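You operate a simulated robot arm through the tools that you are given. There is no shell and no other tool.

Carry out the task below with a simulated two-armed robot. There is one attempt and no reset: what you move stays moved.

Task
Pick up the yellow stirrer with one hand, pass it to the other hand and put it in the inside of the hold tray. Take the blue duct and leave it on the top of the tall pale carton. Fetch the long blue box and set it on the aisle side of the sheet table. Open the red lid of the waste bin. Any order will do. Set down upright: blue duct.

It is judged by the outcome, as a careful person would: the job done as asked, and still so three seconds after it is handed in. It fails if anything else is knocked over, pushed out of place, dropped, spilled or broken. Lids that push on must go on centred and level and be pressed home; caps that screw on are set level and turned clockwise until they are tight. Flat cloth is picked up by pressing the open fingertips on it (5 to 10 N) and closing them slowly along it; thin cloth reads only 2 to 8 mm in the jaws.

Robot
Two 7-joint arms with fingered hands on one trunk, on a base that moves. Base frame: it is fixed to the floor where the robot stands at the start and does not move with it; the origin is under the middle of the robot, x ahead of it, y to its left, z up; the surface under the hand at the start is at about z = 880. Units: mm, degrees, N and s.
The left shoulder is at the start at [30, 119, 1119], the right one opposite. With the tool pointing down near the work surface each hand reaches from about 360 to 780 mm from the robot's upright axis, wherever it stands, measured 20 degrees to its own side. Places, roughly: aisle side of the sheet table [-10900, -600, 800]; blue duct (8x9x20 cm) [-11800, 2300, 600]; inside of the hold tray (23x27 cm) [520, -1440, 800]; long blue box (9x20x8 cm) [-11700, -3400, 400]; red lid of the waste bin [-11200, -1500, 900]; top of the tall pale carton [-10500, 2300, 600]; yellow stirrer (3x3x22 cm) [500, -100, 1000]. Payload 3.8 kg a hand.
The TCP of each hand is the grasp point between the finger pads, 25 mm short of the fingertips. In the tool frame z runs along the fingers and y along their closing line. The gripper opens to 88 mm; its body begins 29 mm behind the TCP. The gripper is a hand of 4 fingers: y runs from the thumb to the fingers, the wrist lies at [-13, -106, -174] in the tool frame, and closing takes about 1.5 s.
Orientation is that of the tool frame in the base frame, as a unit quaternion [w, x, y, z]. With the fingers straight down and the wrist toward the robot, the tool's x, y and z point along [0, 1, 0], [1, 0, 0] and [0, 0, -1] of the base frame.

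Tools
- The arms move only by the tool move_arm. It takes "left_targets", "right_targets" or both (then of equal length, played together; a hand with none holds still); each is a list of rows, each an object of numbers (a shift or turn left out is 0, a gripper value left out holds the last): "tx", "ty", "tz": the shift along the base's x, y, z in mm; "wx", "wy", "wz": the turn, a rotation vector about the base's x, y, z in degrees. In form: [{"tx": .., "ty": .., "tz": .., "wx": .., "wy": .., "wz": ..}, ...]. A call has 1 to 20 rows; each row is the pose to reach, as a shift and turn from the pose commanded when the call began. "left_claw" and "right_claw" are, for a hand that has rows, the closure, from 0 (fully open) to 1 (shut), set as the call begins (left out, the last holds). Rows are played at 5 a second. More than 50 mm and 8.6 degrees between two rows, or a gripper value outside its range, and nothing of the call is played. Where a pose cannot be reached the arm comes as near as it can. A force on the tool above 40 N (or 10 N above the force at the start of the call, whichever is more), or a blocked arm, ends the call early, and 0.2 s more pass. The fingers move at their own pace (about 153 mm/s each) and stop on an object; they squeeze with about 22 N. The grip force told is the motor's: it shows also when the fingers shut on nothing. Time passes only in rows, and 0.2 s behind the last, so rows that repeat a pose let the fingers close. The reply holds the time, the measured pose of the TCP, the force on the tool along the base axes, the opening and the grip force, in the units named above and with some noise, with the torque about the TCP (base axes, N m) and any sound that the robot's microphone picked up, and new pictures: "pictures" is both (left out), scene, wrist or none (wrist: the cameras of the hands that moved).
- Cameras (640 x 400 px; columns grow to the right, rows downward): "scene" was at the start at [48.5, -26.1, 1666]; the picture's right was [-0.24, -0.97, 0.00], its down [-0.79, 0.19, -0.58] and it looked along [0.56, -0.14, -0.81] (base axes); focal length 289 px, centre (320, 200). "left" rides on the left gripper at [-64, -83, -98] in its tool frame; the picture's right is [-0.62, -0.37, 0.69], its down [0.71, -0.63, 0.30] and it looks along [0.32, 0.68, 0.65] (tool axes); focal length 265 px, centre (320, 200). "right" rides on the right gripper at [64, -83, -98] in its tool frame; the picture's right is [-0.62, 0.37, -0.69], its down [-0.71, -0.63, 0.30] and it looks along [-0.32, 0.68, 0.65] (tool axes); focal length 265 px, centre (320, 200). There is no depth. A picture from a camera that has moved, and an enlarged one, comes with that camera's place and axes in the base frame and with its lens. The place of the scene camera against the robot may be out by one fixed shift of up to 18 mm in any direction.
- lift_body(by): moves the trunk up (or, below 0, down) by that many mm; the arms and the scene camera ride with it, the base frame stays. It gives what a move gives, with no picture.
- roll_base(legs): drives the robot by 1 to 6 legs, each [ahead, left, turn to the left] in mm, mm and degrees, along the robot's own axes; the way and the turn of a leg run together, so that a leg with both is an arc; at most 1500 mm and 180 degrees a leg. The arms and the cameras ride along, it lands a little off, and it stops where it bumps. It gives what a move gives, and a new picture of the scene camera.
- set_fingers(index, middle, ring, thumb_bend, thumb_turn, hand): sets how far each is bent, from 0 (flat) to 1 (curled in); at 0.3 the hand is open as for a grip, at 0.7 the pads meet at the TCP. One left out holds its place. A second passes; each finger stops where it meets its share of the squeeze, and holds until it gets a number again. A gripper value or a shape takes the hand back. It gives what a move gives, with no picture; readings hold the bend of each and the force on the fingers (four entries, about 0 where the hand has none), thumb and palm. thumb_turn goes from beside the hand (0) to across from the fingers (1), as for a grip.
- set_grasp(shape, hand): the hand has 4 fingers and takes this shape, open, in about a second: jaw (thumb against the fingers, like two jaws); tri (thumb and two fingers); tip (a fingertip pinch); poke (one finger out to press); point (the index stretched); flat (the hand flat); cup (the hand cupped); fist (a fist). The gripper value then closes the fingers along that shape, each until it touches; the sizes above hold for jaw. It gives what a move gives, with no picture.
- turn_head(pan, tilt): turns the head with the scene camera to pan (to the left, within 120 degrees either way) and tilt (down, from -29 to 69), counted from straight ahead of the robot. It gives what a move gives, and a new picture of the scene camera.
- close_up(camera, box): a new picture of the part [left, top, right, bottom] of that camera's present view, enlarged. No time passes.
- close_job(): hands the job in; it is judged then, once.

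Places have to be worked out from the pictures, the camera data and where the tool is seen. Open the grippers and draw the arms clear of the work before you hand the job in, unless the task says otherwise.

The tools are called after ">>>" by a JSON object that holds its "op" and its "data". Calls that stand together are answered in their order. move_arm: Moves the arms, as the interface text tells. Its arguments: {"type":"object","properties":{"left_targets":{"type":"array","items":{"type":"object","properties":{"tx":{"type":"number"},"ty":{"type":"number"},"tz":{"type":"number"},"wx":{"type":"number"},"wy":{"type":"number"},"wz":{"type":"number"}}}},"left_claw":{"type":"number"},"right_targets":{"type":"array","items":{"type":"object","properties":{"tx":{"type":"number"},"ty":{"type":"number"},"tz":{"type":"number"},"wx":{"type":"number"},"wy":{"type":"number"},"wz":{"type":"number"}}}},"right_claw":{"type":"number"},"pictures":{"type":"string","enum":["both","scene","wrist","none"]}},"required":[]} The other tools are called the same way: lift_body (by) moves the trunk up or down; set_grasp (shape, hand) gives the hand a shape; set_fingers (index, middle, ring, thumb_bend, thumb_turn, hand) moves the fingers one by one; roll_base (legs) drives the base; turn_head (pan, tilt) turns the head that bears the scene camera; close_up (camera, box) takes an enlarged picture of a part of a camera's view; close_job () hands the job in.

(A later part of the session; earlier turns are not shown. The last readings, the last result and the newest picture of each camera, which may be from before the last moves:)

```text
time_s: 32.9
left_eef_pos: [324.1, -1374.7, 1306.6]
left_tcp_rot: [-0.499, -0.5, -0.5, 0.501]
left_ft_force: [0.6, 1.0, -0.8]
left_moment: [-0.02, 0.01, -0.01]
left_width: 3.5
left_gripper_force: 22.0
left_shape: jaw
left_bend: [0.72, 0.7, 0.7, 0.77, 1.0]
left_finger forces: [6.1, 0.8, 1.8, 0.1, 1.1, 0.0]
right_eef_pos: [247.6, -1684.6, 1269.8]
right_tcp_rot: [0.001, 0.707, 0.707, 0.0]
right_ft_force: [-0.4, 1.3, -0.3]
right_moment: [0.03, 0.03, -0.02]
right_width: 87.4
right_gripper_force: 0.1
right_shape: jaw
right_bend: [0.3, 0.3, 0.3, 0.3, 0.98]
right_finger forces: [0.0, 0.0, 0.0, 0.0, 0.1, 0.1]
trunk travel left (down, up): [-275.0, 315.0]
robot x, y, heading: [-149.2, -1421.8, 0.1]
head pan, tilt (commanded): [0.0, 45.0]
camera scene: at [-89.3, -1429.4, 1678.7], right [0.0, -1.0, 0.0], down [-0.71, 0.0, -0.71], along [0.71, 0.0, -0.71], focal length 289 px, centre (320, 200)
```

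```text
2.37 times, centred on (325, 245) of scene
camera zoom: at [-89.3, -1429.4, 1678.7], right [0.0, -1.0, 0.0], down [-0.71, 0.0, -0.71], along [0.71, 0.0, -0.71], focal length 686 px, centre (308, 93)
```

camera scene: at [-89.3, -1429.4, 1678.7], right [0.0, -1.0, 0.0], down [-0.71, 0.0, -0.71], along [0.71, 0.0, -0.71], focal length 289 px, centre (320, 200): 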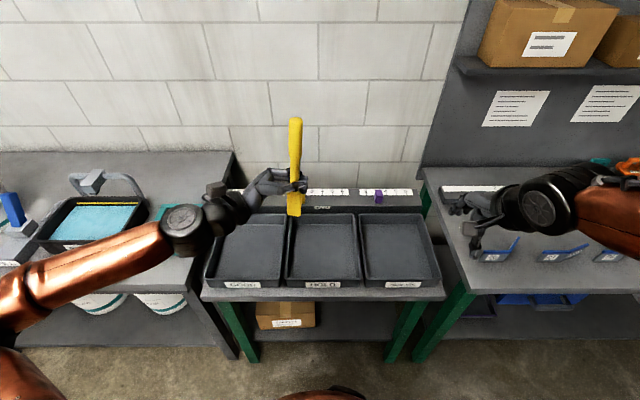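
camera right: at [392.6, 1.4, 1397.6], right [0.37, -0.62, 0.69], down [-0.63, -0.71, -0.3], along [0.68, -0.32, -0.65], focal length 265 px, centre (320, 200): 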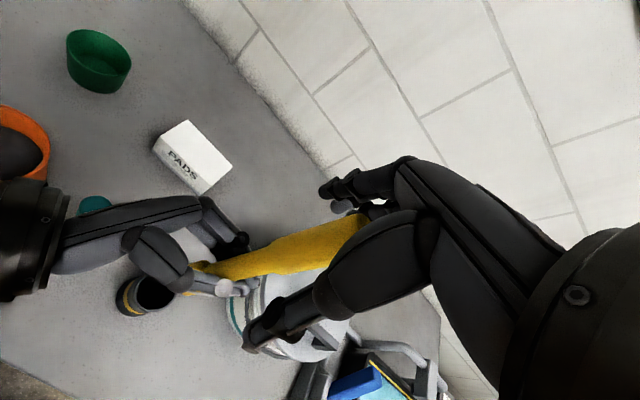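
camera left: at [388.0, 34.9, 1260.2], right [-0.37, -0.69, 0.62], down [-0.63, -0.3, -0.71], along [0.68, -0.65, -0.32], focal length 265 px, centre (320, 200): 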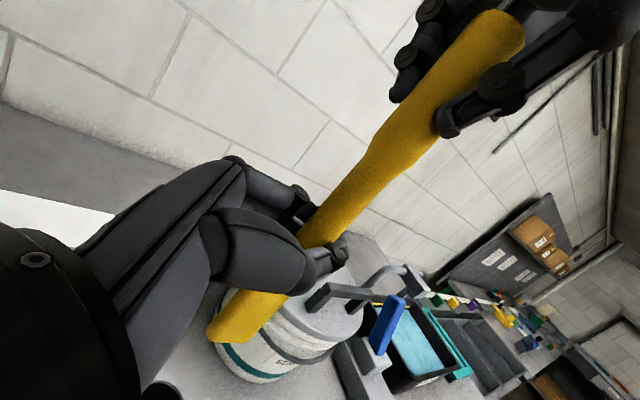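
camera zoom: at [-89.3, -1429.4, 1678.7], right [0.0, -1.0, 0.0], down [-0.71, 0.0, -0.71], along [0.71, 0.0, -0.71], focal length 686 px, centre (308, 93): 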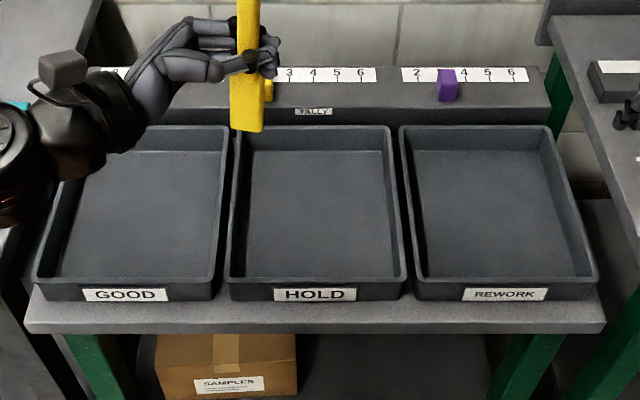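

The middle tray is HOLD, about 24 cm wide in y and 28 cm deep in x, centred near (520, -1435). I'll lay the stirrer along x. I move the base forward 130 mm and right 150 mm so the tray lies in the left arm's best reach.

>>> {"op": "roll_base", "data": {"legs": [[0, -150, 0], [130, 0, 0]]}}

```text
time_s: 35.1
left_eef_pos: [454.1, -1523.0, 1306.1]
left_tcp_rot: [-0.499, -0.5, -0.499, 0.501]
left_ft_force: [0.4, 0.1, -0.7]
left_moment: [-0.01, -0.02, 0.03]
left_width: 3.9
left_gripper_force: 22.2
left_shape: jaw
left_bend: [0.72, 0.7, 0.7, 0.77, 1.0]
left_finger forces: [6.1, 0.8, 1.9, 0.1, 1.1, 0.1]
right_eef_pos: [376.9, -1834.6, 1269.7]
right_tcp_rot: [-0.001, 0.708, 0.706, -0.001]
right_ft_force: [-0.1, -0.7, -0.9]
right_moment: [0.05, -0.01, -0.04]
right_width: 87.7
right_gripper_force: 0.1
right_shape: jaw
right_bend: [0.3, 0.3, 0.3, 0.3, 0.98]
right_finger forces: [0.0, 0.0, 0.1, 0.1, 0.0, 0.0]
trunk travel left (down, up): [-275.0, 315.0]
robot x, y, heading: [-17.8, -1569.6, -0.2]
head pan, tilt (commanded): [0.0, 45.0]
camera scene: at [40.9, -1577.9, 1678.6], right [0.0, -1.0, 0.0], down [-0.71, 0.0, -0.71], along [0.71, 0.0, -0.71], focal length 289 px, centre (320, 200)
```

scene: 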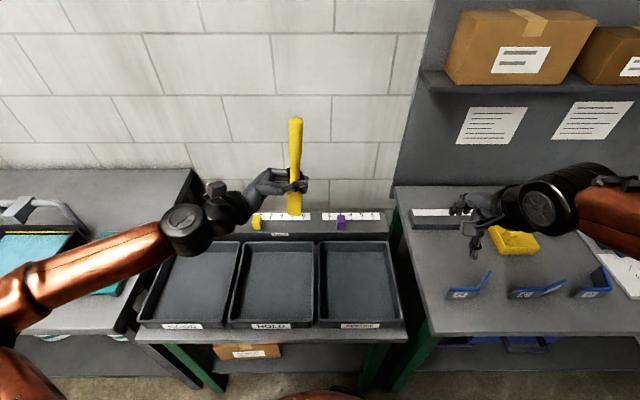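

Now I rotate the left hand by the 120° combined turn (fingers down, stirrer along x) while moving it to above the HOLD tray at z ≈ 1200.

>>> {"op": "move_arm", "data": {"left_targets": [{"wx": 4.62, "wy": -4.62, "wz": -4.62, "tx": 6, "ty": 6}, {"wx": 9.24, "wy": -9.24, "wz": -9.24, "tx": 12, "ty": 12}, {"wx": 13.86, "wy": -13.86, "wz": -13.86, "tx": 18, "ty": 18, "tz": -5}, {"wx": 18.48, "wy": -18.48, "wz": -18.48, "tx": 24, "ty": 24, "tz": -10}, {"wx": 23.1, "wy": -23.1, "wz": -23.1, "tx": 30, "ty": 30, "tz": -15}, {"wx": 27.7, "wy": -27.7, "wz": -27.7, "tx": 36, "ty": 36, "tz": -22}, {"wx": 32.3, "wy": -32.3, "wz": -32.3, "tx": 42, "ty": 42, "tz": -30}, {"wx": 36.9, "wy": -36.9, "wz": -36.9, "tx": 48, "ty": 48, "tz": -40}, {"wx": 41.5, "wy": -41.5, "wz": -41.5, "tx": 54, "ty": 54, "tz": -50}, {"wx": 46.1, "wy": -46.1, "wz": -46.1, "tx": 60, "ty": 60, "tz": -60}, {"wx": 50.8, "wy": -50.8, "wz": -50.8, "tx": 66, "ty": 66, "tz": -70}, {"wx": 55.4, "wy": -55.4, "wz": -55.4, "tx": 72, "ty": 72, "tz": -80}, {"wx": 60.0, "wy": -60.0, "wz": -60.0, "tx": 78, "ty": 78, "tz": -90}, {"wx": 64.7, "wy": -64.7, "wz": -64.7, "tx": 84, "ty": 84, "tz": -100}, {"wx": 69.28, "wy": -69.28, "wz": -69.28, "tx": 86, "ty": 88, "tz": -106}, {"wx": 69.28, "wy": -69.28, "wz": -69.28, "tx": 86, "ty": 88, "tz": -106}], "pictures": "both"}}

```text
time_s: 38.5
left_eef_pos: [540.7, -1436.7, 1199.9]
left_tcp_rot: [-0.003, 1.0, 0.0, 0.0]
left_ft_force: [0.4, -0.3, -0.4]
left_moment: [0.04, 0.0, -0.01]
left_width: 3.8
left_gripper_force: 22.1
left_shape: jaw
left_bend: [0.72, 0.7, 0.7, 0.77, 1.0]
left_finger forces: [5.8, 0.4, 1.7, 0.0, 1.3, 0.0]
right_eef_pos: [376.1, -1834.2, 1270.3]
right_tcp_rot: [0.0, 0.708, 0.706, 0.0]
right_ft_force: [0.3, -0.2, 0.6]
right_moment: [-0.01, -0.01, -0.02]
right_width: 87.5
right_gripper_force: 0.2
right_shape: jaw
right_bend: [0.3, 0.3, 0.3, 0.3, 0.98]
right_finger forces: [0.0, 0.0, 0.0, 0.1, 0.0, 0.0]
trunk travel left (down, up): [-275.0, 315.0]
robot x, y, heading: [-18.9, -1568.3, -0.1]
head pan, tilt (commanded): [0.0, 45.0]
camera scene: at [40.0, -1578.1, 1678.7], right [0.0, -1.0, 0.0], down [-0.71, 0.0, -0.71], along [0.71, 0.0, -0.71], focal length 289 px, centre (320, 200)
camera left: at [474.9, -1354.6, 1298.4], right [-0.62, 0.37, -0.69], down [0.72, 0.63, -0.3], along [0.32, -0.68, -0.66], focal length 265 px, centre (320, 200)
```

scene: 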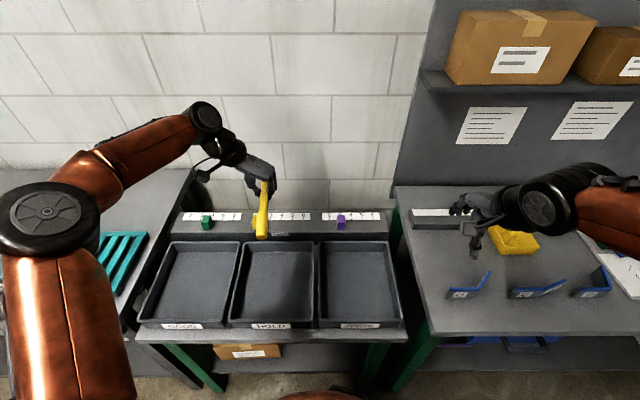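
left: 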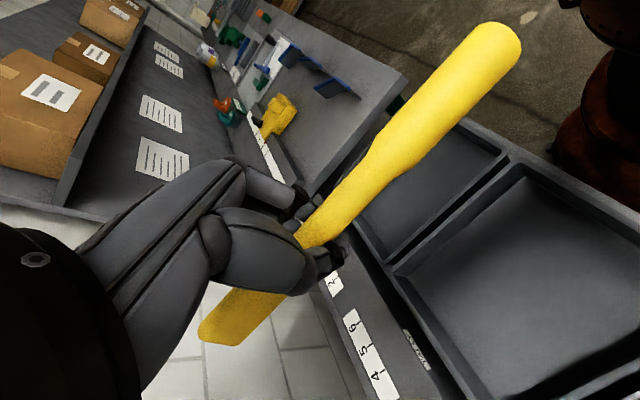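

The stirrer is held level along x, spanning about x 422–625 at y ≈ -1436, well centred over the HOLD tray. I lower it to TCP z ≈ 890 and look.

>>> {"op": "move_arm", "data": {"left_targets": [{"tz": -35, "tx": -4, "ty": 3}, {"tz": -75, "tx": -4, "ty": 3}, {"tz": -115, "tx": -4, "ty": 3}, {"tz": -155, "tx": -4, "ty": 3}, {"tz": -195, "tx": -4, "ty": 3}, {"tz": -235, "tx": -4, "ty": 3}, {"tz": -270, "tx": -4, "ty": 3}, {"tz": -295, "tx": -4, "ty": 3}, {"tz": -310, "tx": -4, "ty": 3}, {"tz": -310, "tx": -4, "ty": 3}], "pictures": "both"}}

```text
time_s: 40.7
left_eef_pos: [537.1, -1432.6, 892.6]
left_tcp_rot: [-0.002, 1.0, 0.0, 0.0]
left_ft_force: [-0.7, 0.0, -0.6]
left_moment: [0.03, -0.01, -0.03]
left_width: 3.5
left_gripper_force: 22.0
left_shape: jaw
left_bend: [0.72, 0.7, 0.7, 0.77, 1.0]
left_finger forces: [5.8, 0.4, 1.6, 0.0, 1.2, 0.1]
right_eef_pos: [375.8, -1835.6, 1269.9]
right_tcp_rot: [0.0, 0.709, 0.705, 0.0]
right_ft_force: [-0.4, -0.8, 0.4]
right_moment: [0.0, 0.04, 0.0]
right_width: 87.8
right_gripper_force: 0.0
right_shape: jaw
right_bend: [0.3, 0.3, 0.3, 0.3, 0.98]
right_finger forces: [0.0, 0.1, 0.1, 0.1, 0.0, 0.0]
trunk travel left (down, up): [-275.0, 315.0]
robot x, y, heading: [-18.7, -1568.7, -0.4]
head pan, tilt (commanded): [0.0, 45.0]
camera scene: at [39.7, -1578.5, 1678.7], right [0.0, -1.0, 0.0], down [-0.71, 0.0, -0.71], along [0.71, 0.0, -0.71], focal length 289 px, centre (320, 200)
camera left: at [471.3, -1351.0, 989.8], right [-0.62, 0.37, -0.69], down [0.71, 0.63, -0.3], along [0.32, -0.68, -0.66], focal length 265 px, centre (320, 200)
```

scene: 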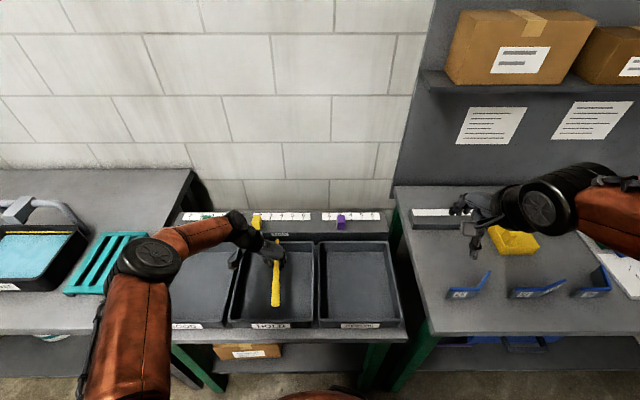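
left: 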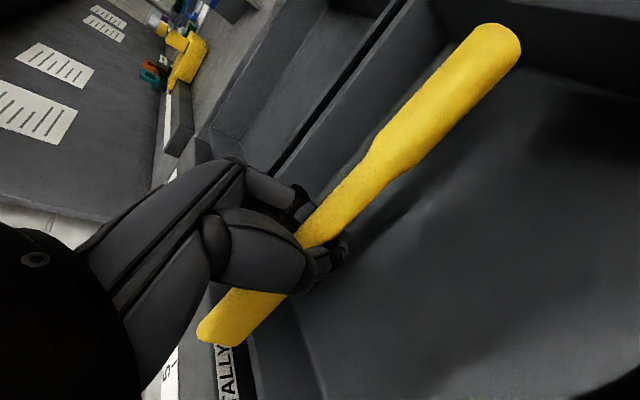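

I check the clearance of the paddle end against the back rim of the tray.

>>> {"op": "close_up", "data": {"camera": "left", "box": [120, 200, 440, 400]}}

>>> {"op": "close_up", "data": {"camera": "scene", "box": [210, 200, 340, 340]}}

```text
2.00 times, centred on (280, 300) of left
camera zoom: at [471.3, -1351.0, 989.8], right [-0.62, 0.37, -0.69], down [0.71, 0.63, -0.3], along [0.32, -0.68, -0.66], focal length 531 px, centre (400, 0)
```

zoom: 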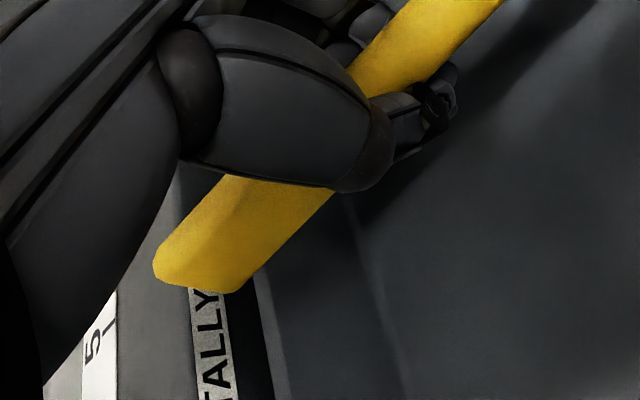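

```text
2.86 times, centred on (275, 270) of scene
camera zoom: at [39.7, -1578.5, 1678.7], right [0.0, -1.0, 0.0], down [-0.71, 0.0, -0.71], along [0.71, 0.0, -0.71], focal length 827 px, centre (449, 0)
```

zoom: 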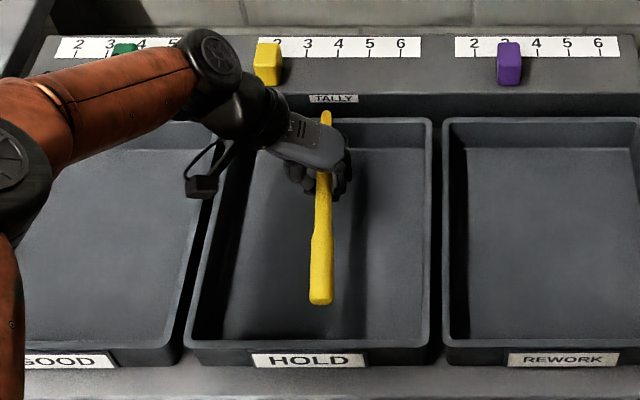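

There's about 25 mm clearance at the back and more at the front. I lower further in small steps to TCP z ≈ 842, shifting 5 mm toward me.

>>> {"op": "move_arm", "data": {"left_targets": [{"tz": -10, "tx": -5}, {"tz": -20, "tx": -5}, {"tz": -30, "tx": -5}, {"tz": -40, "tx": -5}, {"tz": -46, "tx": -5}, {"tz": -50, "tx": -5}, {"tz": -50, "tx": -5}], "pictures": "both"}}

```text
time_s: 42.3
left_eef_pos: [530.9, -1434.1, 840.5]
left_tcp_rot: [-0.002, 1.0, 0.0, 0.0]
left_ft_force: [-0.3, 0.7, -0.3]
left_moment: [-0.02, -0.01, 0.0]
left_width: 3.6
left_gripper_force: 21.8
left_shape: jaw
left_bend: [0.72, 0.7, 0.7, 0.77, 1.0]
left_finger forces: [5.8, 0.5, 1.7, 0.0, 1.2, 0.0]
right_eef_pos: [376.1, -1836.1, 1269.4]
right_tcp_rot: [0.0, 0.709, 0.706, 0.0]
right_ft_force: [-0.5, 1.1, 0.0]
right_moment: [-0.01, 0.03, 0.03]
right_width: 87.5
right_gripper_force: 0.0
right_shape: jaw
right_bend: [0.3, 0.3, 0.3, 0.3, 0.98]
right_finger forces: [0.0, 0.0, 0.1, 0.0, 0.1, 0.1]
trunk travel left (down, up): [-275.0, 315.0]
robot x, y, heading: [-20.4, -1567.5, 0.1]
head pan, tilt (commanded): [0.0, 45.0]
camera scene: at [39.8, -1578.5, 1678.7], right [0.0, -1.0, 0.0], down [-0.71, 0.0, -0.71], along [0.71, 0.0, -0.71], focal length 289 px, centre (320, 200)
camera left: at [465.7, -1351.9, 939.6], right [-0.62, 0.37, -0.69], down [0.71, 0.63, -0.3], along [0.32, -0.68, -0.66], focal length 265 px, centre (320, 200)
```

scene: 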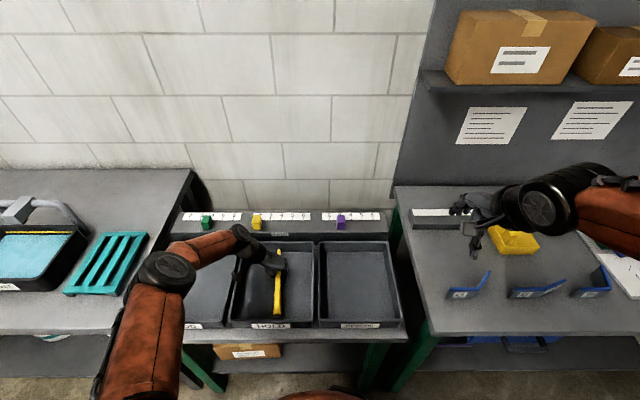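
left: 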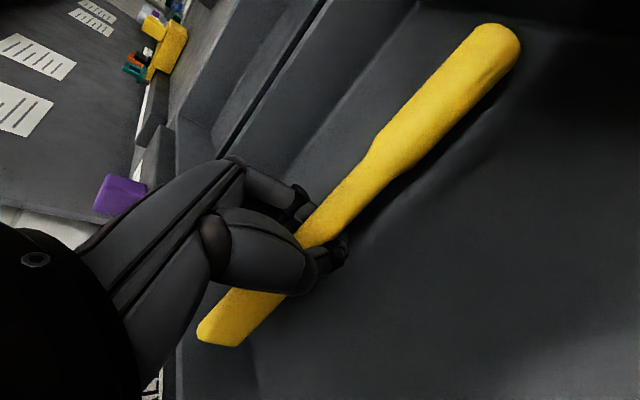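

The stirrer is inside the tray walls with its shadow close beneath. I descend gently in 3 mm steps until contact.

>>> {"op": "move_arm", "data": {"left_targets": [{"tz": -4}, {"tz": -8}, {"tz": -11}, {"tz": -14}, {"tz": -14}], "pictures": "wrist"}}

```text
time_s: 43.5
left_eef_pos: [530.0, -1434.9, 830.6]
left_tcp_rot: [-0.001, 1.0, 0.001, 0.002]
left_ft_force: [-1.0, -4.0, 33.9]
left_moment: [-0.18, 0.26, 0.0]
left_width: 4.8
left_gripper_force: 22.5
left_shape: jaw
left_bend: [0.73, 0.7, 0.7, 0.77, 1.0]
left_finger forces: [41.6, 0.4, 2.0, 0.0, 1.2, 0.0]
right_eef_pos: [373.6, -1836.2, 1270.7]
right_tcp_rot: [0.0, 0.709, 0.705, 0.001]
right_ft_force: [0.6, 0.3, 0.6]
right_moment: [-0.02, 0.02, -0.01]
right_width: 87.8
right_gripper_force: 0.0
right_shape: jaw
right_bend: [0.3, 0.3, 0.3, 0.3, 0.98]
right_finger forces: [0.0, 0.0, 0.0, 0.1, 0.1, 0.0]
trunk travel left (down, up): [-275.0, 315.0]
robot x, y, heading: [-23.7, -1569.2, -0.5]
head pan, tilt (commanded): [0.0, 45.0]
camera left: at [464.7, -1352.5, 928.8], right [-0.62, 0.37, -0.7], down [0.71, 0.63, -0.3], along [0.33, -0.68, -0.65], focal length 265 px, centre (320, 200)
```

left: 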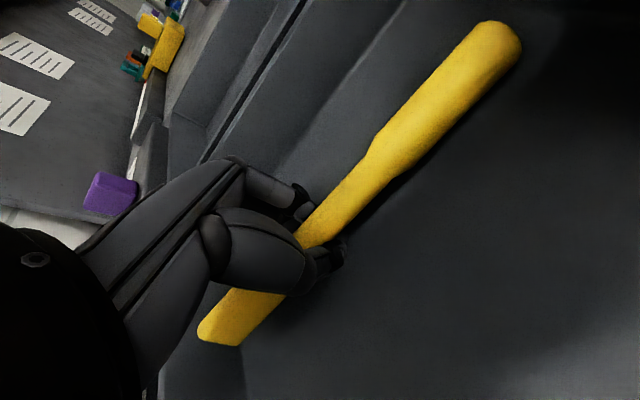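

Contact with the tray floor at about 34 N. I back up 4 mm to relieve it, then open the hand partway to release the stirrer.

>>> {"op": "move_arm", "data": {"left_targets": [{"tz": 3}, {"tz": 5}, {"tz": 5}], "pictures": "none"}}

>>> {"op": "move_arm", "data": {"left_targets": [{}, {}, {}, {}, {}], "left_claw": 0.6, "pictures": "both"}}

```text
time_s: 44.3
left_eef_pos: [529.5, -1433.7, 830.1]
left_tcp_rot: [-0.002, 1.0, 0.0, 0.0]
left_ft_force: [3.5, -2.8, 12.4]
left_moment: [-0.11, -0.05, 0.07]
left_width: 4.3
left_gripper_force: 22.6
left_shape: jaw
left_bend: [0.73, 0.7, 0.7, 0.77, 1.0]
left_finger forces: [25.8, 0.4, 1.5, 0.0, 1.0, 0.0]
right_eef_pos: [374.1, -1836.3, 1270.1]
right_tcp_rot: [0.0, 0.708, 0.706, 0.0]
right_ft_force: [-0.2, 0.3, 0.8]
right_moment: [0.03, -0.01, 0.0]
right_width: 87.8
right_gripper_force: 0.1
right_shape: jaw
right_bend: [0.3, 0.3, 0.3, 0.3, 0.98]
right_finger forces: [0.0, 0.1, 0.0, 0.0, 0.1, 0.1]
trunk travel left (down, up): [-275.0, 315.0]
robot x, y, heading: [-20.2, -1570.4, -0.1]
head pan, tilt (commanded): [0.0, 45.0]
```

```text
time_s: 45.5
left_eef_pos: [530.7, -1433.0, 832.1]
left_tcp_rot: [-0.001, 1.0, 0.0, 0.0]
left_ft_force: [0.0, 1.9, 14.8]
left_moment: [0.06, 0.1, -0.03]
left_width: 32.3
left_gripper_force: 0.1
left_shape: jaw
left_bend: [0.75, 0.5, 0.46, 0.76, 1.0]
left_finger forces: [4.9, 1.9, 0.1, 0.0, 8.1, 0.0]
right_eef_pos: [374.2, -1835.2, 1270.3]
right_tcp_rot: [0.001, 0.708, 0.706, 0.0]
right_ft_force: [0.2, 0.1, 0.0]
right_moment: [0.0, 0.0, 0.02]
right_width: 87.6
right_gripper_force: 0.0
right_shape: jaw
right_bend: [0.3, 0.3, 0.3, 0.3, 0.98]
right_finger forces: [0.0, 0.0, 0.0, 0.0, 0.0, 0.1]
trunk travel left (down, up): [-275.0, 315.0]
robot x, y, heading: [-15.1, -1571.1, -0.3]
head pan, tilt (commanded): [0.0, 45.0]
camera scene: at [37.9, -1578.8, 1678.8], right [0.0, -1.0, 0.0], down [-0.71, 0.0, -0.71], along [0.71, 0.0, -0.71], focal length 289 px, centre (320, 200)
camera left: at [464.5, -1351.6, 931.0], right [-0.62, 0.37, -0.69], down [0.71, 0.63, -0.3], along [0.33, -0.68, -0.66], focal length 265 px, centre (320, 200)
```

scene: 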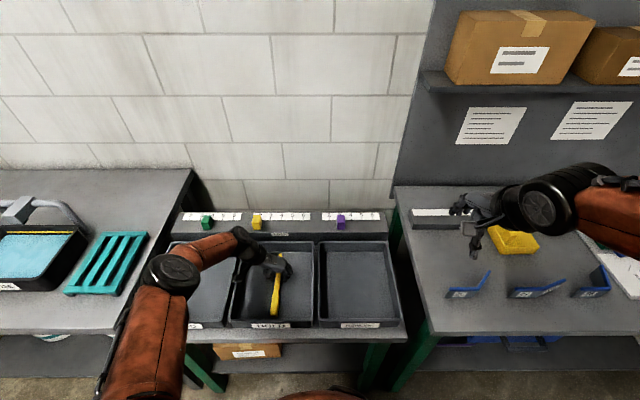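
left: 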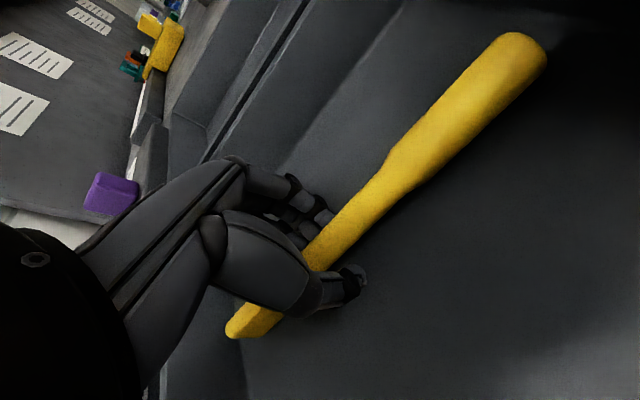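

The stirrer has settled but the index still touches (4.9 N). I raise a few mm and open further.

>>> {"op": "move_arm", "data": {"left_targets": [{"tz": 3}, {"tz": 5}, {"tz": 6}, {"tz": 6}, {"tz": 6}], "left_claw": 0.3, "pictures": "wrist"}}

```text
time_s: 46.7
left_eef_pos: [530.8, -1433.9, 835.4]
left_tcp_rot: [-0.002, 1.0, 0.0, 0.0]
left_ft_force: [0.5, 0.2, -0.2]
left_moment: [-0.02, 0.03, 0.01]
left_width: 61.1
left_gripper_force: 0.1
left_shape: jaw
left_bend: [0.28, 0.37, 0.34, 0.58, 0.99]
left_finger forces: [0.1, 0.1, 0.0, 0.0, 0.0, 0.0]
right_eef_pos: [375.8, -1835.6, 1269.9]
right_tcp_rot: [0.0, 0.709, 0.706, 0.0]
right_ft_force: [-0.4, 0.2, 1.0]
right_moment: [0.0, 0.01, 0.01]
right_width: 87.6
right_gripper_force: 0.1
right_shape: jaw
right_bend: [0.3, 0.3, 0.3, 0.3, 0.98]
right_finger forces: [0.1, 0.0, 0.1, 0.0, 0.0, 0.1]
trunk travel left (down, up): [-275.0, 315.0]
robot x, y, heading: [-17.3, -1569.1, 0.0]
head pan, tilt (commanded): [0.0, 45.0]
camera left: at [465.4, -1351.3, 935.6], right [-0.62, 0.37, -0.69], down [0.71, 0.63, -0.3], along [0.32, -0.68, -0.66], focal length 265 px, centre (320, 200)
```

left: 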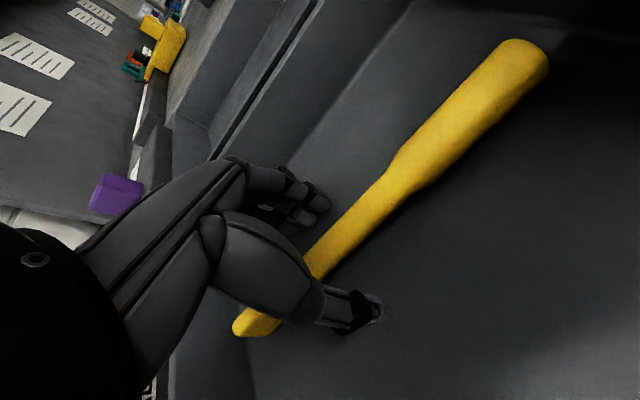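

All forces are zero and the stirrer lies free on the tray floor. I open fully and lift the left hand straight up.

>>> {"op": "move_arm", "data": {"left_targets": [{"tz": 10}, {"tz": 25}, {"tz": 50}, {"tz": 90}, {"tz": 130}, {"tz": 170}, {"tz": 210}, {"tz": 250}, {"tz": 290}, {"tz": 330}], "left_claw": 0.1, "pictures": "both"}}

```text
time_s: 48.9
left_eef_pos: [527.8, -1434.8, 1168.1]
left_tcp_rot: [-0.002, 1.0, 0.0, 0.0]
left_ft_force: [-0.4, -0.7, -0.6]
left_moment: [0.0, -0.02, 0.01]
left_width: 79.2
left_gripper_force: 0.0
left_shape: jaw
left_bend: [0.29, 0.32, 0.3, 0.33, 0.98]
left_finger forces: [0.1, 0.0, 0.0, 0.1, 0.1, 0.0]
right_eef_pos: [376.3, -1834.9, 1269.9]
right_tcp_rot: [0.0, 0.708, 0.706, 0.0]
right_ft_force: [-0.5, 0.9, 0.0]
right_moment: [-0.01, 0.01, 0.03]
right_width: 87.6
right_gripper_force: 0.0
right_shape: jaw
right_bend: [0.3, 0.3, 0.3, 0.3, 0.98]
right_finger forces: [0.0, 0.0, 0.0, 0.0, 0.0, 0.0]
trunk travel left (down, up): [-275.0, 315.0]
robot x, y, heading: [-18.5, -1568.6, -0.3]
head pan, tilt (commanded): [0.0, 45.0]
camera scene: at [39.0, -1578.9, 1678.7], right [0.0, -1.0, 0.0], down [-0.71, 0.0, -0.71], along [0.71, 0.0, -0.71], focal length 289 px, centre (320, 200)
camera left: at [463.4, -1352.5, 1267.6], right [-0.62, 0.37, -0.69], down [0.71, 0.63, -0.3], along [0.32, -0.68, -0.66], focal length 265 px, centre (320, 200)
```

scene: 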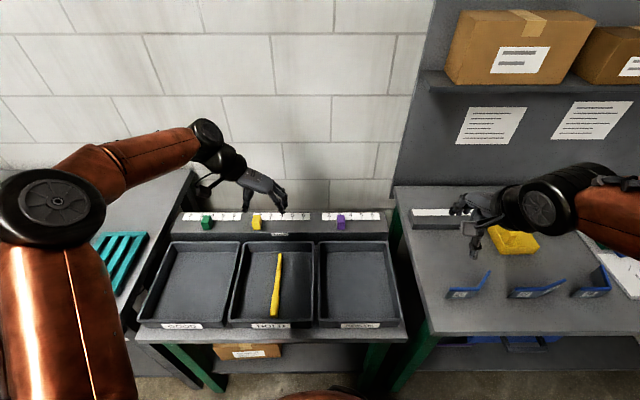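
left: 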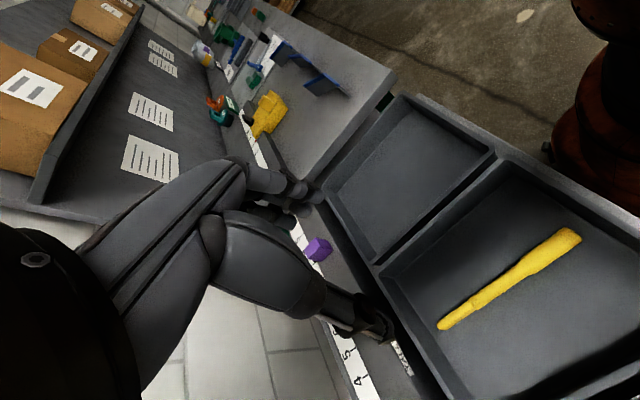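

The stirrer lies inside the HOLD tray. I bring the left arm back to a compact pose (wrist toward the robot) before driving to the far side of the room.

>>> {"op": "move_arm", "data": {"left_targets": [{"wz": 8, "tx": -12, "ty": 4, "tz": 8}, {"wz": 16, "tx": -24, "ty": 8, "tz": 16}, {"wz": 24, "tx": -36, "ty": 12, "tz": 24}, {"wz": 32, "tx": -48, "ty": 16, "tz": 32}, {"wz": 40, "tx": -60, "ty": 20, "tz": 40}, {"wz": 48, "tx": -72, "ty": 24, "tz": 48}, {"wz": 56, "tx": -84, "ty": 28, "tz": 56}, {"wz": 64, "tx": -96, "ty": 32, "tz": 64}, {"wz": 72, "tx": -108, "ty": 40, "tz": 72}, {"wz": 80, "tx": -120, "ty": 48, "tz": 80}, {"wz": 87, "tx": -126, "ty": 54, "tz": 80}, {"wz": 90, "tx": -128, "ty": 58, "tz": 80}], "left_claw": 0, "pictures": "none"}}

>>> {"op": "turn_head", "data": {"pan": -120, "tilt": 25}}

>>> {"op": "turn_head", "data": {"pan": 120, "tilt": 25}}

```text
time_s: 51.5
left_eef_pos: [403.1, -1375.1, 1247.5]
left_tcp_rot: [-0.001, 0.707, 0.707, -0.002]
left_ft_force: [-0.4, -0.8, -0.4]
left_moment: [0.01, 0.05, -0.01]
left_width: 87.7
left_gripper_force: 0.0
left_shape: jaw
left_bend: [0.3, 0.3, 0.3, 0.3, 0.98]
left_finger forces: [0.0, 0.0, 0.1, 0.1, 0.0, 0.1]
right_eef_pos: [375.5, -1835.1, 1269.8]
right_tcp_rot: [0.0, 0.708, 0.706, 0.0]
right_ft_force: [0.1, -0.1, 0.0]
right_moment: [-0.04, -0.02, -0.01]
right_width: 87.5
right_gripper_force: 0.0
right_shape: jaw
right_bend: [0.3, 0.3, 0.3, 0.3, 0.98]
right_finger forces: [0.0, 0.1, 0.0, 0.0, 0.0, 0.0]
trunk travel left (down, up): [-275.0, 315.0]
robot x, y, heading: [-20.1, -1567.7, -0.2]
head pan, tilt (commanded): [0.0, 45.0]
```

```text
time_s: 53.5
left_eef_pos: [403.4, -1376.0, 1247.2]
left_tcp_rot: [-0.001, 0.707, 0.707, -0.002]
left_ft_force: [-0.6, 0.0, -1.6]
left_moment: [-0.02, 0.0, -0.03]
left_width: 87.7
left_gripper_force: 0.0
left_shape: jaw
left_bend: [0.3, 0.3, 0.3, 0.3, 0.98]
left_finger forces: [0.1, 0.0, 0.1, 0.0, 0.0, 0.0]
right_eef_pos: [375.8, -1836.1, 1269.9]
right_tcp_rot: [0.0, 0.708, 0.706, 0.0]
right_ft_force: [0.5, -0.1, 0.5]
right_moment: [0.03, -0.01, 0.01]
right_width: 87.8
right_gripper_force: 0.0
right_shape: jaw
right_bend: [0.3, 0.3, 0.3, 0.3, 0.98]
right_finger forces: [0.0, 0.1, 0.1, 0.0, 0.1, 0.1]
trunk travel left (down, up): [-275.0, 315.0]
robot x, y, heading: [-17.6, -1572.8, -0.0]
head pan, tilt (commanded): [-120.0, 25.0]
camera scene: at [-88.0, -1657.8, 1709.3], right [-0.86, 0.5, 0.0], down [0.21, 0.37, -0.91], along [-0.46, -0.78, -0.42], focal length 289 px, centre (320, 200)
```

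scene: 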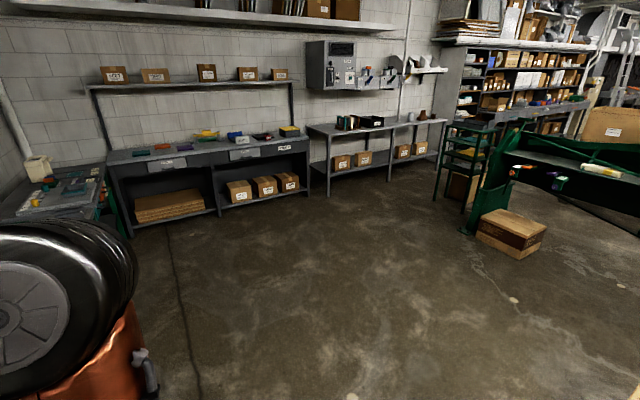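

```text
time_s: 56.9
left_eef_pos: [403.7, -1376.6, 1247.6]
left_tcp_rot: [-0.002, 0.707, 0.707, -0.001]
left_ft_force: [0.0, -0.9, 0.2]
left_moment: [0.02, 0.01, 0.02]
left_width: 87.6
left_gripper_force: 0.1
left_shape: jaw
left_bend: [0.3, 0.3, 0.3, 0.3, 0.98]
left_finger forces: [0.0, 0.0, 0.1, 0.0, 0.0, 0.0]
right_eef_pos: [376.6, -1835.6, 1269.0]
right_tcp_rot: [0.001, 0.708, 0.706, 0.0]
right_ft_force: [0.2, 0.2, 0.4]
right_moment: [0.01, 0.0, 0.02]
right_width: 87.2
right_gripper_force: 0.1
right_shape: jaw
right_bend: [0.3, 0.3, 0.3, 0.3, 0.98]
right_finger forces: [0.0, 0.1, 0.0, 0.0, 0.0, 0.0]
trunk travel left (down, up): [-275.0, 315.0]
robot x, y, heading: [-18.6, -1569.3, -0.0]
head pan, tilt (commanded): [120.0, 25.0]
camera scene: at [-87.4, -1498.1, 1709.3], right [0.87, 0.5, 0.0], down [0.21, -0.37, -0.91], along [-0.45, 0.79, -0.42], focal length 289 px, centre (320, 200)
```

scene: 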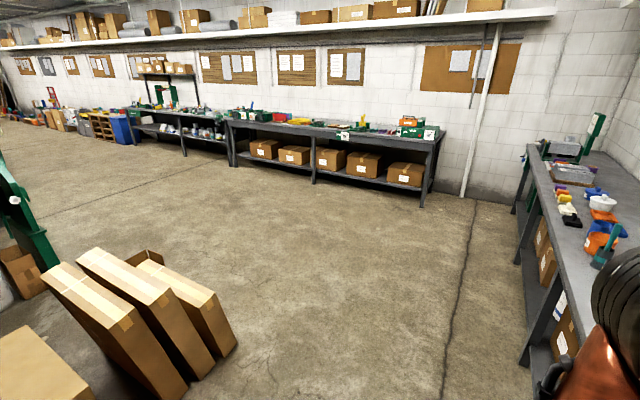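

The +y aisle (y ≈ -600 to +2200) is free for driving toward -x. I back off, strafe to y ≈ +700, and turn around to face -x.

>>> {"op": "roll_base", "data": {"legs": [[-350, 0, 0], [0, 1130, 0], [0, 1130, 0], [0, 0, 180]]}}

>>> {"op": "turn_head", "data": {"pan": 0, "tilt": 10}}

```text
time_s: 77.4
left_eef_pos: [-768.9, 449.8, 1248.2]
left_tcp_rot: [-0.001, 0.741, -0.671, 0.002]
left_ft_force: [0.3, -0.6, -1.0]
left_moment: [-0.03, 0.03, 0.0]
left_width: 87.4
left_gripper_force: 0.0
left_shape: jaw
left_bend: [0.3, 0.3, 0.3, 0.3, 0.98]
left_finger forces: [0.1, 0.0, 0.1, 0.0, 0.0, 0.0]
right_eef_pos: [-787.3, 908.4, 1269.7]
right_tcp_rot: [0.0, 0.74, -0.673, 0.0]
right_ft_force: [0.9, -0.3, -0.2]
right_moment: [0.01, 0.01, -0.04]
right_width: 87.8
right_gripper_force: 0.0
right_shape: jaw
right_bend: [0.3, 0.3, 0.3, 0.3, 0.98]
right_finger forces: [0.0, 0.0, 0.0, 0.0, 0.0, 0.0]
trunk travel left (down, up): [-275.0, 315.0]
robot x, y, heading: [-366.5, 686.3, -174.5]
head pan, tilt (commanded): [120.0, 25.0]
camera scene: at [-297.0, 602.7, 1709.3], right [-0.81, -0.58, 0.0], down [-0.25, 0.34, -0.91], along [0.53, -0.74, -0.42], focal length 289 px, centre (320, 200)
```

scene: 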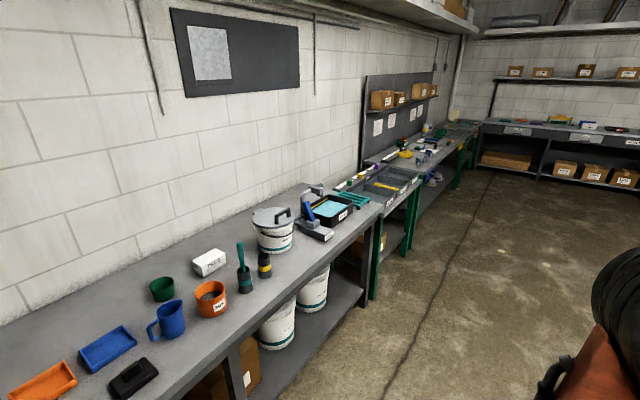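

```text
time_s: 79.4
left_eef_pos: [-768.8, 449.5, 1247.4]
left_tcp_rot: [-0.002, 0.742, -0.671, 0.002]
left_ft_force: [-0.1, 0.4, 0.6]
left_moment: [-0.02, 0.03, -0.01]
left_width: 88.1
left_gripper_force: 0.1
left_shape: jaw
left_bend: [0.3, 0.3, 0.3, 0.3, 0.98]
left_finger forces: [0.0, 0.0, 0.1, 0.0, 0.1, 0.1]
right_eef_pos: [-787.7, 909.8, 1269.5]
right_tcp_rot: [0.0, 0.74, -0.673, 0.0]
right_ft_force: [0.7, 0.5, 0.1]
right_moment: [0.0, 0.04, -0.03]
right_width: 87.7
right_gripper_force: 0.0
right_shape: jaw
right_bend: [0.3, 0.3, 0.3, 0.3, 0.98]
right_finger forces: [0.0, 0.1, 0.0, 0.0, 0.1, 0.0]
trunk travel left (down, up): [-275.0, 315.0]
robot x, y, heading: [-363.8, 685.1, -174.5]
head pan, tilt (commanded): [0.0, 10.0]
camera scene: at [-443.0, 668.9, 1733.6], right [-0.1, 1.0, 0.0], down [0.17, 0.02, -0.98], along [-0.98, -0.09, -0.17], focal length 289 px, centre (320, 200)
```

scene: 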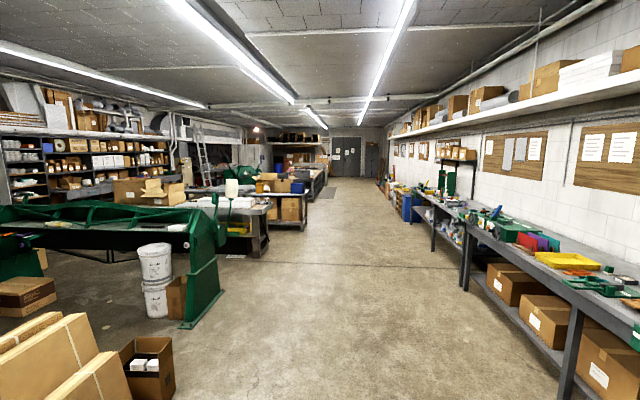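

Heading is -174.5°, and the aisle ahead is clear. I zoom on the far end to spot the landmarks.

>>> {"op": "close_up", "data": {"camera": "scene", "box": [160, 120, 480, 280]}}

```text
2.00 times, centred on (320, 200) of scene
camera zoom: at [-443.0, 668.9, 1733.6], right [-0.1, 1.0, 0.0], down [0.17, 0.02, -0.98], along [-0.98, -0.09, -0.17], focal length 579 px, centre (320, 200)
```

zoom: 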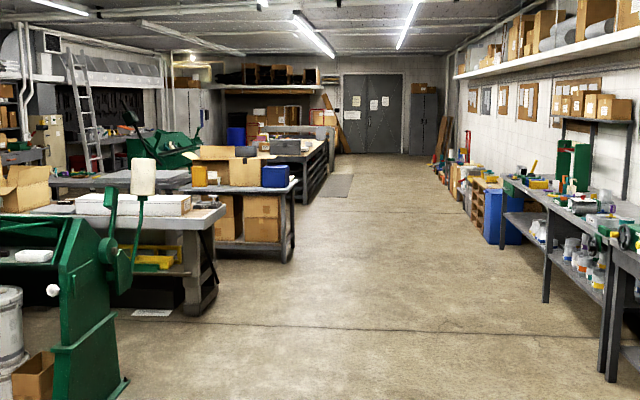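

The aisle between y ≈ -200 and +2200 is open all the way. I straighten to heading 180° and drive 7.2 m ahead.

>>> {"op": "roll_base", "data": {"legs": [[0, 0, -5.5], [1500, 0, 0], [1500, 0, 0], [1500, 0, 0], [1500, 0, 0], [1200, 0, 0]]}}

```text
time_s: 114.4
left_eef_pos: [-8033.8, 411.6, 1247.7]
left_tcp_rot: [-0.003, 0.718, -0.696, 0.001]
left_ft_force: [-0.2, 0.0, -0.2]
left_moment: [0.0, -0.01, -0.01]
left_width: 87.6
left_gripper_force: 0.0
left_shape: jaw
left_bend: [0.3, 0.3, 0.3, 0.3, 0.98]
left_finger forces: [0.0, 0.0, 0.1, 0.1, 0.0, 0.0]
right_eef_pos: [-8022.4, 871.3, 1271.4]
right_tcp_rot: [0.0, 0.718, -0.697, 0.0]
right_ft_force: [1.1, 0.2, -0.6]
right_moment: [0.02, 0.0, 0.01]
right_width: 87.6
right_gripper_force: 0.0
right_shape: jaw
right_bend: [0.3, 0.3, 0.3, 0.3, 0.98]
right_finger forces: [0.0, 0.0, 0.0, 0.0, 0.0, 0.0]
trunk travel left (down, up): [-275.0, 315.0]
robot x, y, heading: [-7616.7, 613.7, -178.6]
head pan, tilt (commanded): [0.0, 10.0]
camera scene: at [-7694.3, 607.7, 1733.6], right [-0.03, 1.0, 0.0], down [0.17, 0.0, -0.98], along [-0.98, -0.03, -0.17], focal length 289 px, centre (320, 200)
```

scene: 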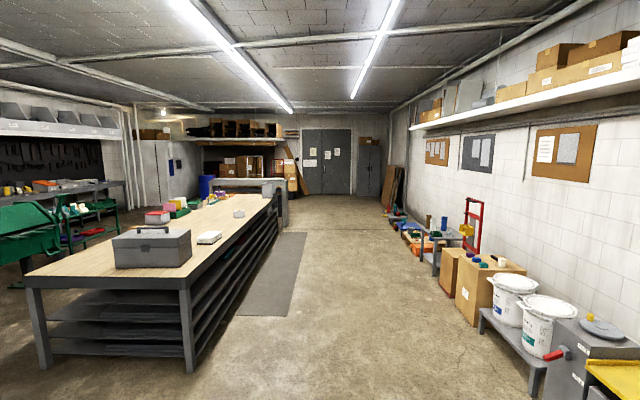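

The long wooden table on the left is likely the sheet table. I zoom left and right for details.

>>> {"op": "close_up", "data": {"camera": "scene", "box": [0, 120, 320, 320]}}

>>> {"op": "close_up", "data": {"camera": "scene", "box": [340, 150, 580, 300]}}

```text
2.00 times, centred on (160, 220) of scene
camera zoom: at [-7694.3, 607.7, 1733.6], right [-0.03, 1.0, 0.0], down [0.17, 0.0, -0.98], along [-0.98, -0.03, -0.17], focal length 579 px, centre (640, 160)
```

zoom: 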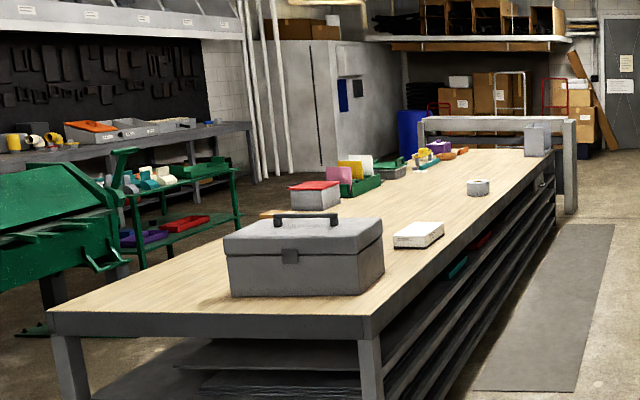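

```text
2.67 times, centred on (460, 225) of scene
camera zoom: at [-7694.3, 607.7, 1733.6], right [-0.03, 1.0, 0.0], down [0.17, 0.0, -0.98], along [-0.98, -0.03, -0.17], focal length 772 px, centre (-53, 133)
```

zoom: 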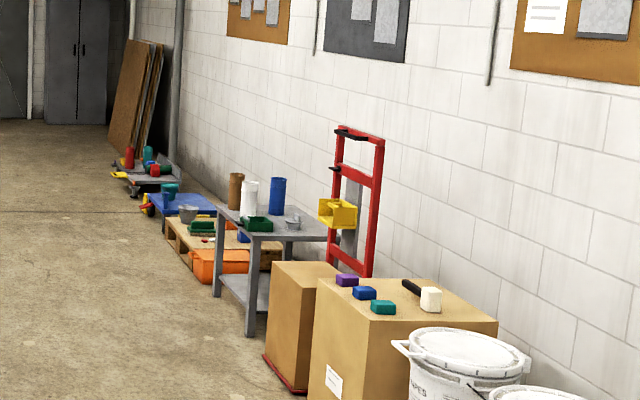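

The blue duct is the blue cylinder on the small grey side table near (-11790, 2283, 600), and two cartons stand near (-10500, 2300). I drive on ~3.4 m and turn right to face them (+y).

>>> {"op": "roll_base", "data": {"legs": [[0, 0, -1.4], [1500, 0, 0], [1500, 0, 0], [400, 0, 0], [0, 0, -88]]}}

>>> {"op": "turn_head", "data": {"pan": 0, "tilt": 25}}

```text
time_s: 135.0
left_eef_pos: [-11217.5, 1009.5, 1247.6]
left_tcp_rot: [0.0, -0.02, 1.0, -0.002]
left_ft_force: [0.3, -0.2, 0.1]
left_moment: [-0.01, 0.02, 0.03]
left_width: 87.7
left_gripper_force: 0.0
left_shape: jaw
left_bend: [0.3, 0.3, 0.3, 0.3, 0.98]
left_finger forces: [0.0, 0.0, 0.1, 0.0, 0.1, 0.0]
right_eef_pos: [-10757.4, 1003.2, 1269.1]
right_tcp_rot: [0.0, -0.018, 1.0, 0.0]
right_ft_force: [-0.1, -0.5, -0.3]
right_moment: [-0.02, -0.01, 0.0]
right_width: 87.6
right_gripper_force: 0.0
right_shape: jaw
right_bend: [0.3, 0.3, 0.3, 0.3, 0.98]
right_finger forces: [0.0, 0.0, 0.0, 0.1, 0.0, 0.0]
trunk travel left (down, up): [-275.0, 315.0]
robot x, y, heading: [-11006.2, 595.2, 92.0]
head pan, tilt (commanded): [0.0, 10.0]
camera scene: at [-11011.8, 660.4, 1733.6], right [1.0, 0.04, 0.0], down [0.01, -0.17, -0.98], along [-0.04, 0.98, -0.17], focal length 289 px, centre (320, 200)
```

scene: 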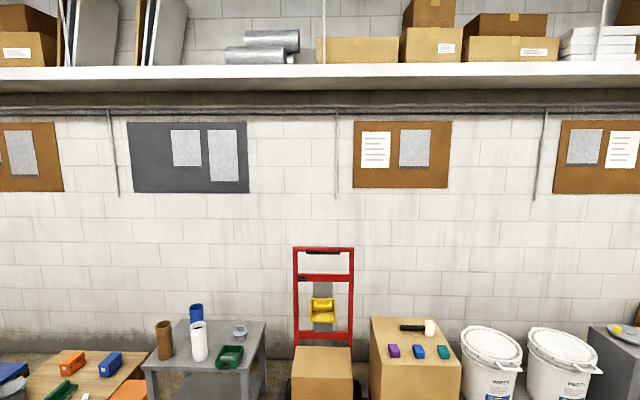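

```text
time_s: 135.8
left_eef_pos: [-11217.1, 1010.3, 1247.9]
left_tcp_rot: [-0.001, -0.02, 1.0, -0.001]
left_ft_force: [-0.2, 0.1, 0.3]
left_moment: [-0.03, -0.02, 0.03]
left_width: 87.6
left_gripper_force: 0.0
left_shape: jaw
left_bend: [0.3, 0.3, 0.3, 0.3, 0.98]
left_finger forces: [0.0, 0.0, 0.1, 0.1, 0.0, 0.0]
right_eef_pos: [-10756.3, 1002.2, 1270.5]
right_tcp_rot: [0.0, -0.018, 1.0, 0.0]
right_ft_force: [-0.1, -0.2, -0.2]
right_moment: [0.0, 0.04, -0.01]
right_width: 87.8
right_gripper_force: 0.0
right_shape: jaw
right_bend: [0.3, 0.3, 0.3, 0.3, 0.98]
right_finger forces: [0.0, 0.0, 0.0, 0.1, 0.1, 0.1]
trunk travel left (down, up): [-275.0, 315.0]
robot x, y, heading: [-11006.4, 596.6, 92.1]
head pan, tilt (commanded): [0.0, 25.0]
camera scene: at [-11011.9, 659.6, 1709.3], right [1.0, 0.04, 0.0], down [0.02, -0.42, -0.91], along [-0.03, 0.91, -0.42], focal length 289 px, centre (320, 200)
```

scene: 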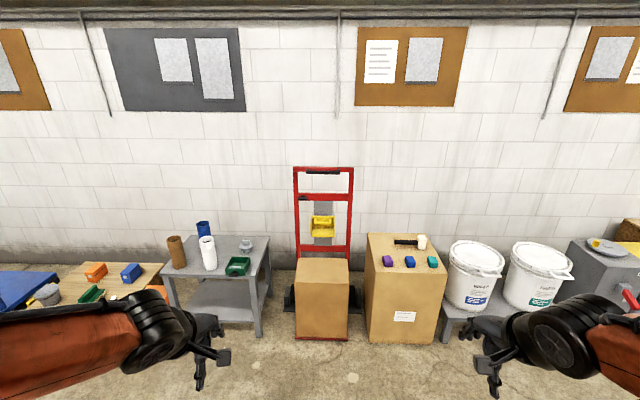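

The blue duct stands behind a white one on the side table; the tall pale carton (right one, with blocks and a mallet on top) is at about (-10511, 2234). I zoom on both.

>>> {"op": "close_up", "data": {"camera": "scene", "box": [150, 210, 290, 300]}}

>>> {"op": "close_up", "data": {"camera": "scene", "box": [350, 215, 470, 295]}}

```text
4.44 times, centred on (220, 255) of scene
camera zoom: at [-11011.9, 659.6, 1709.3], right [1.0, 0.04, 0.0], down [0.02, -0.42, -0.91], along [-0.03, 0.91, -0.42], focal length 1286 px, centre (764, -44)
```

zoom: 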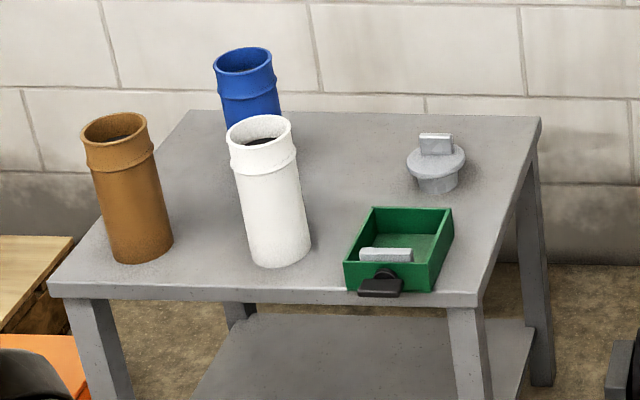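

```text
5.00 times, centred on (410, 255) of scene
camera zoom: at [-11011.9, 659.6, 1709.3], right [1.0, 0.04, 0.0], down [0.02, -0.42, -0.91], along [-0.03, 0.91, -0.42], focal length 1447 px, centre (-130, -75)
```

zoom: 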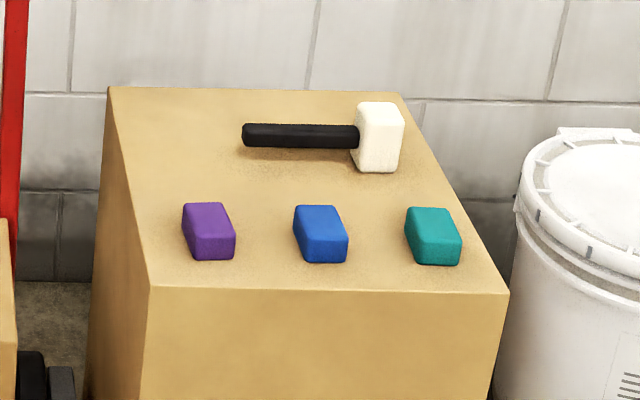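

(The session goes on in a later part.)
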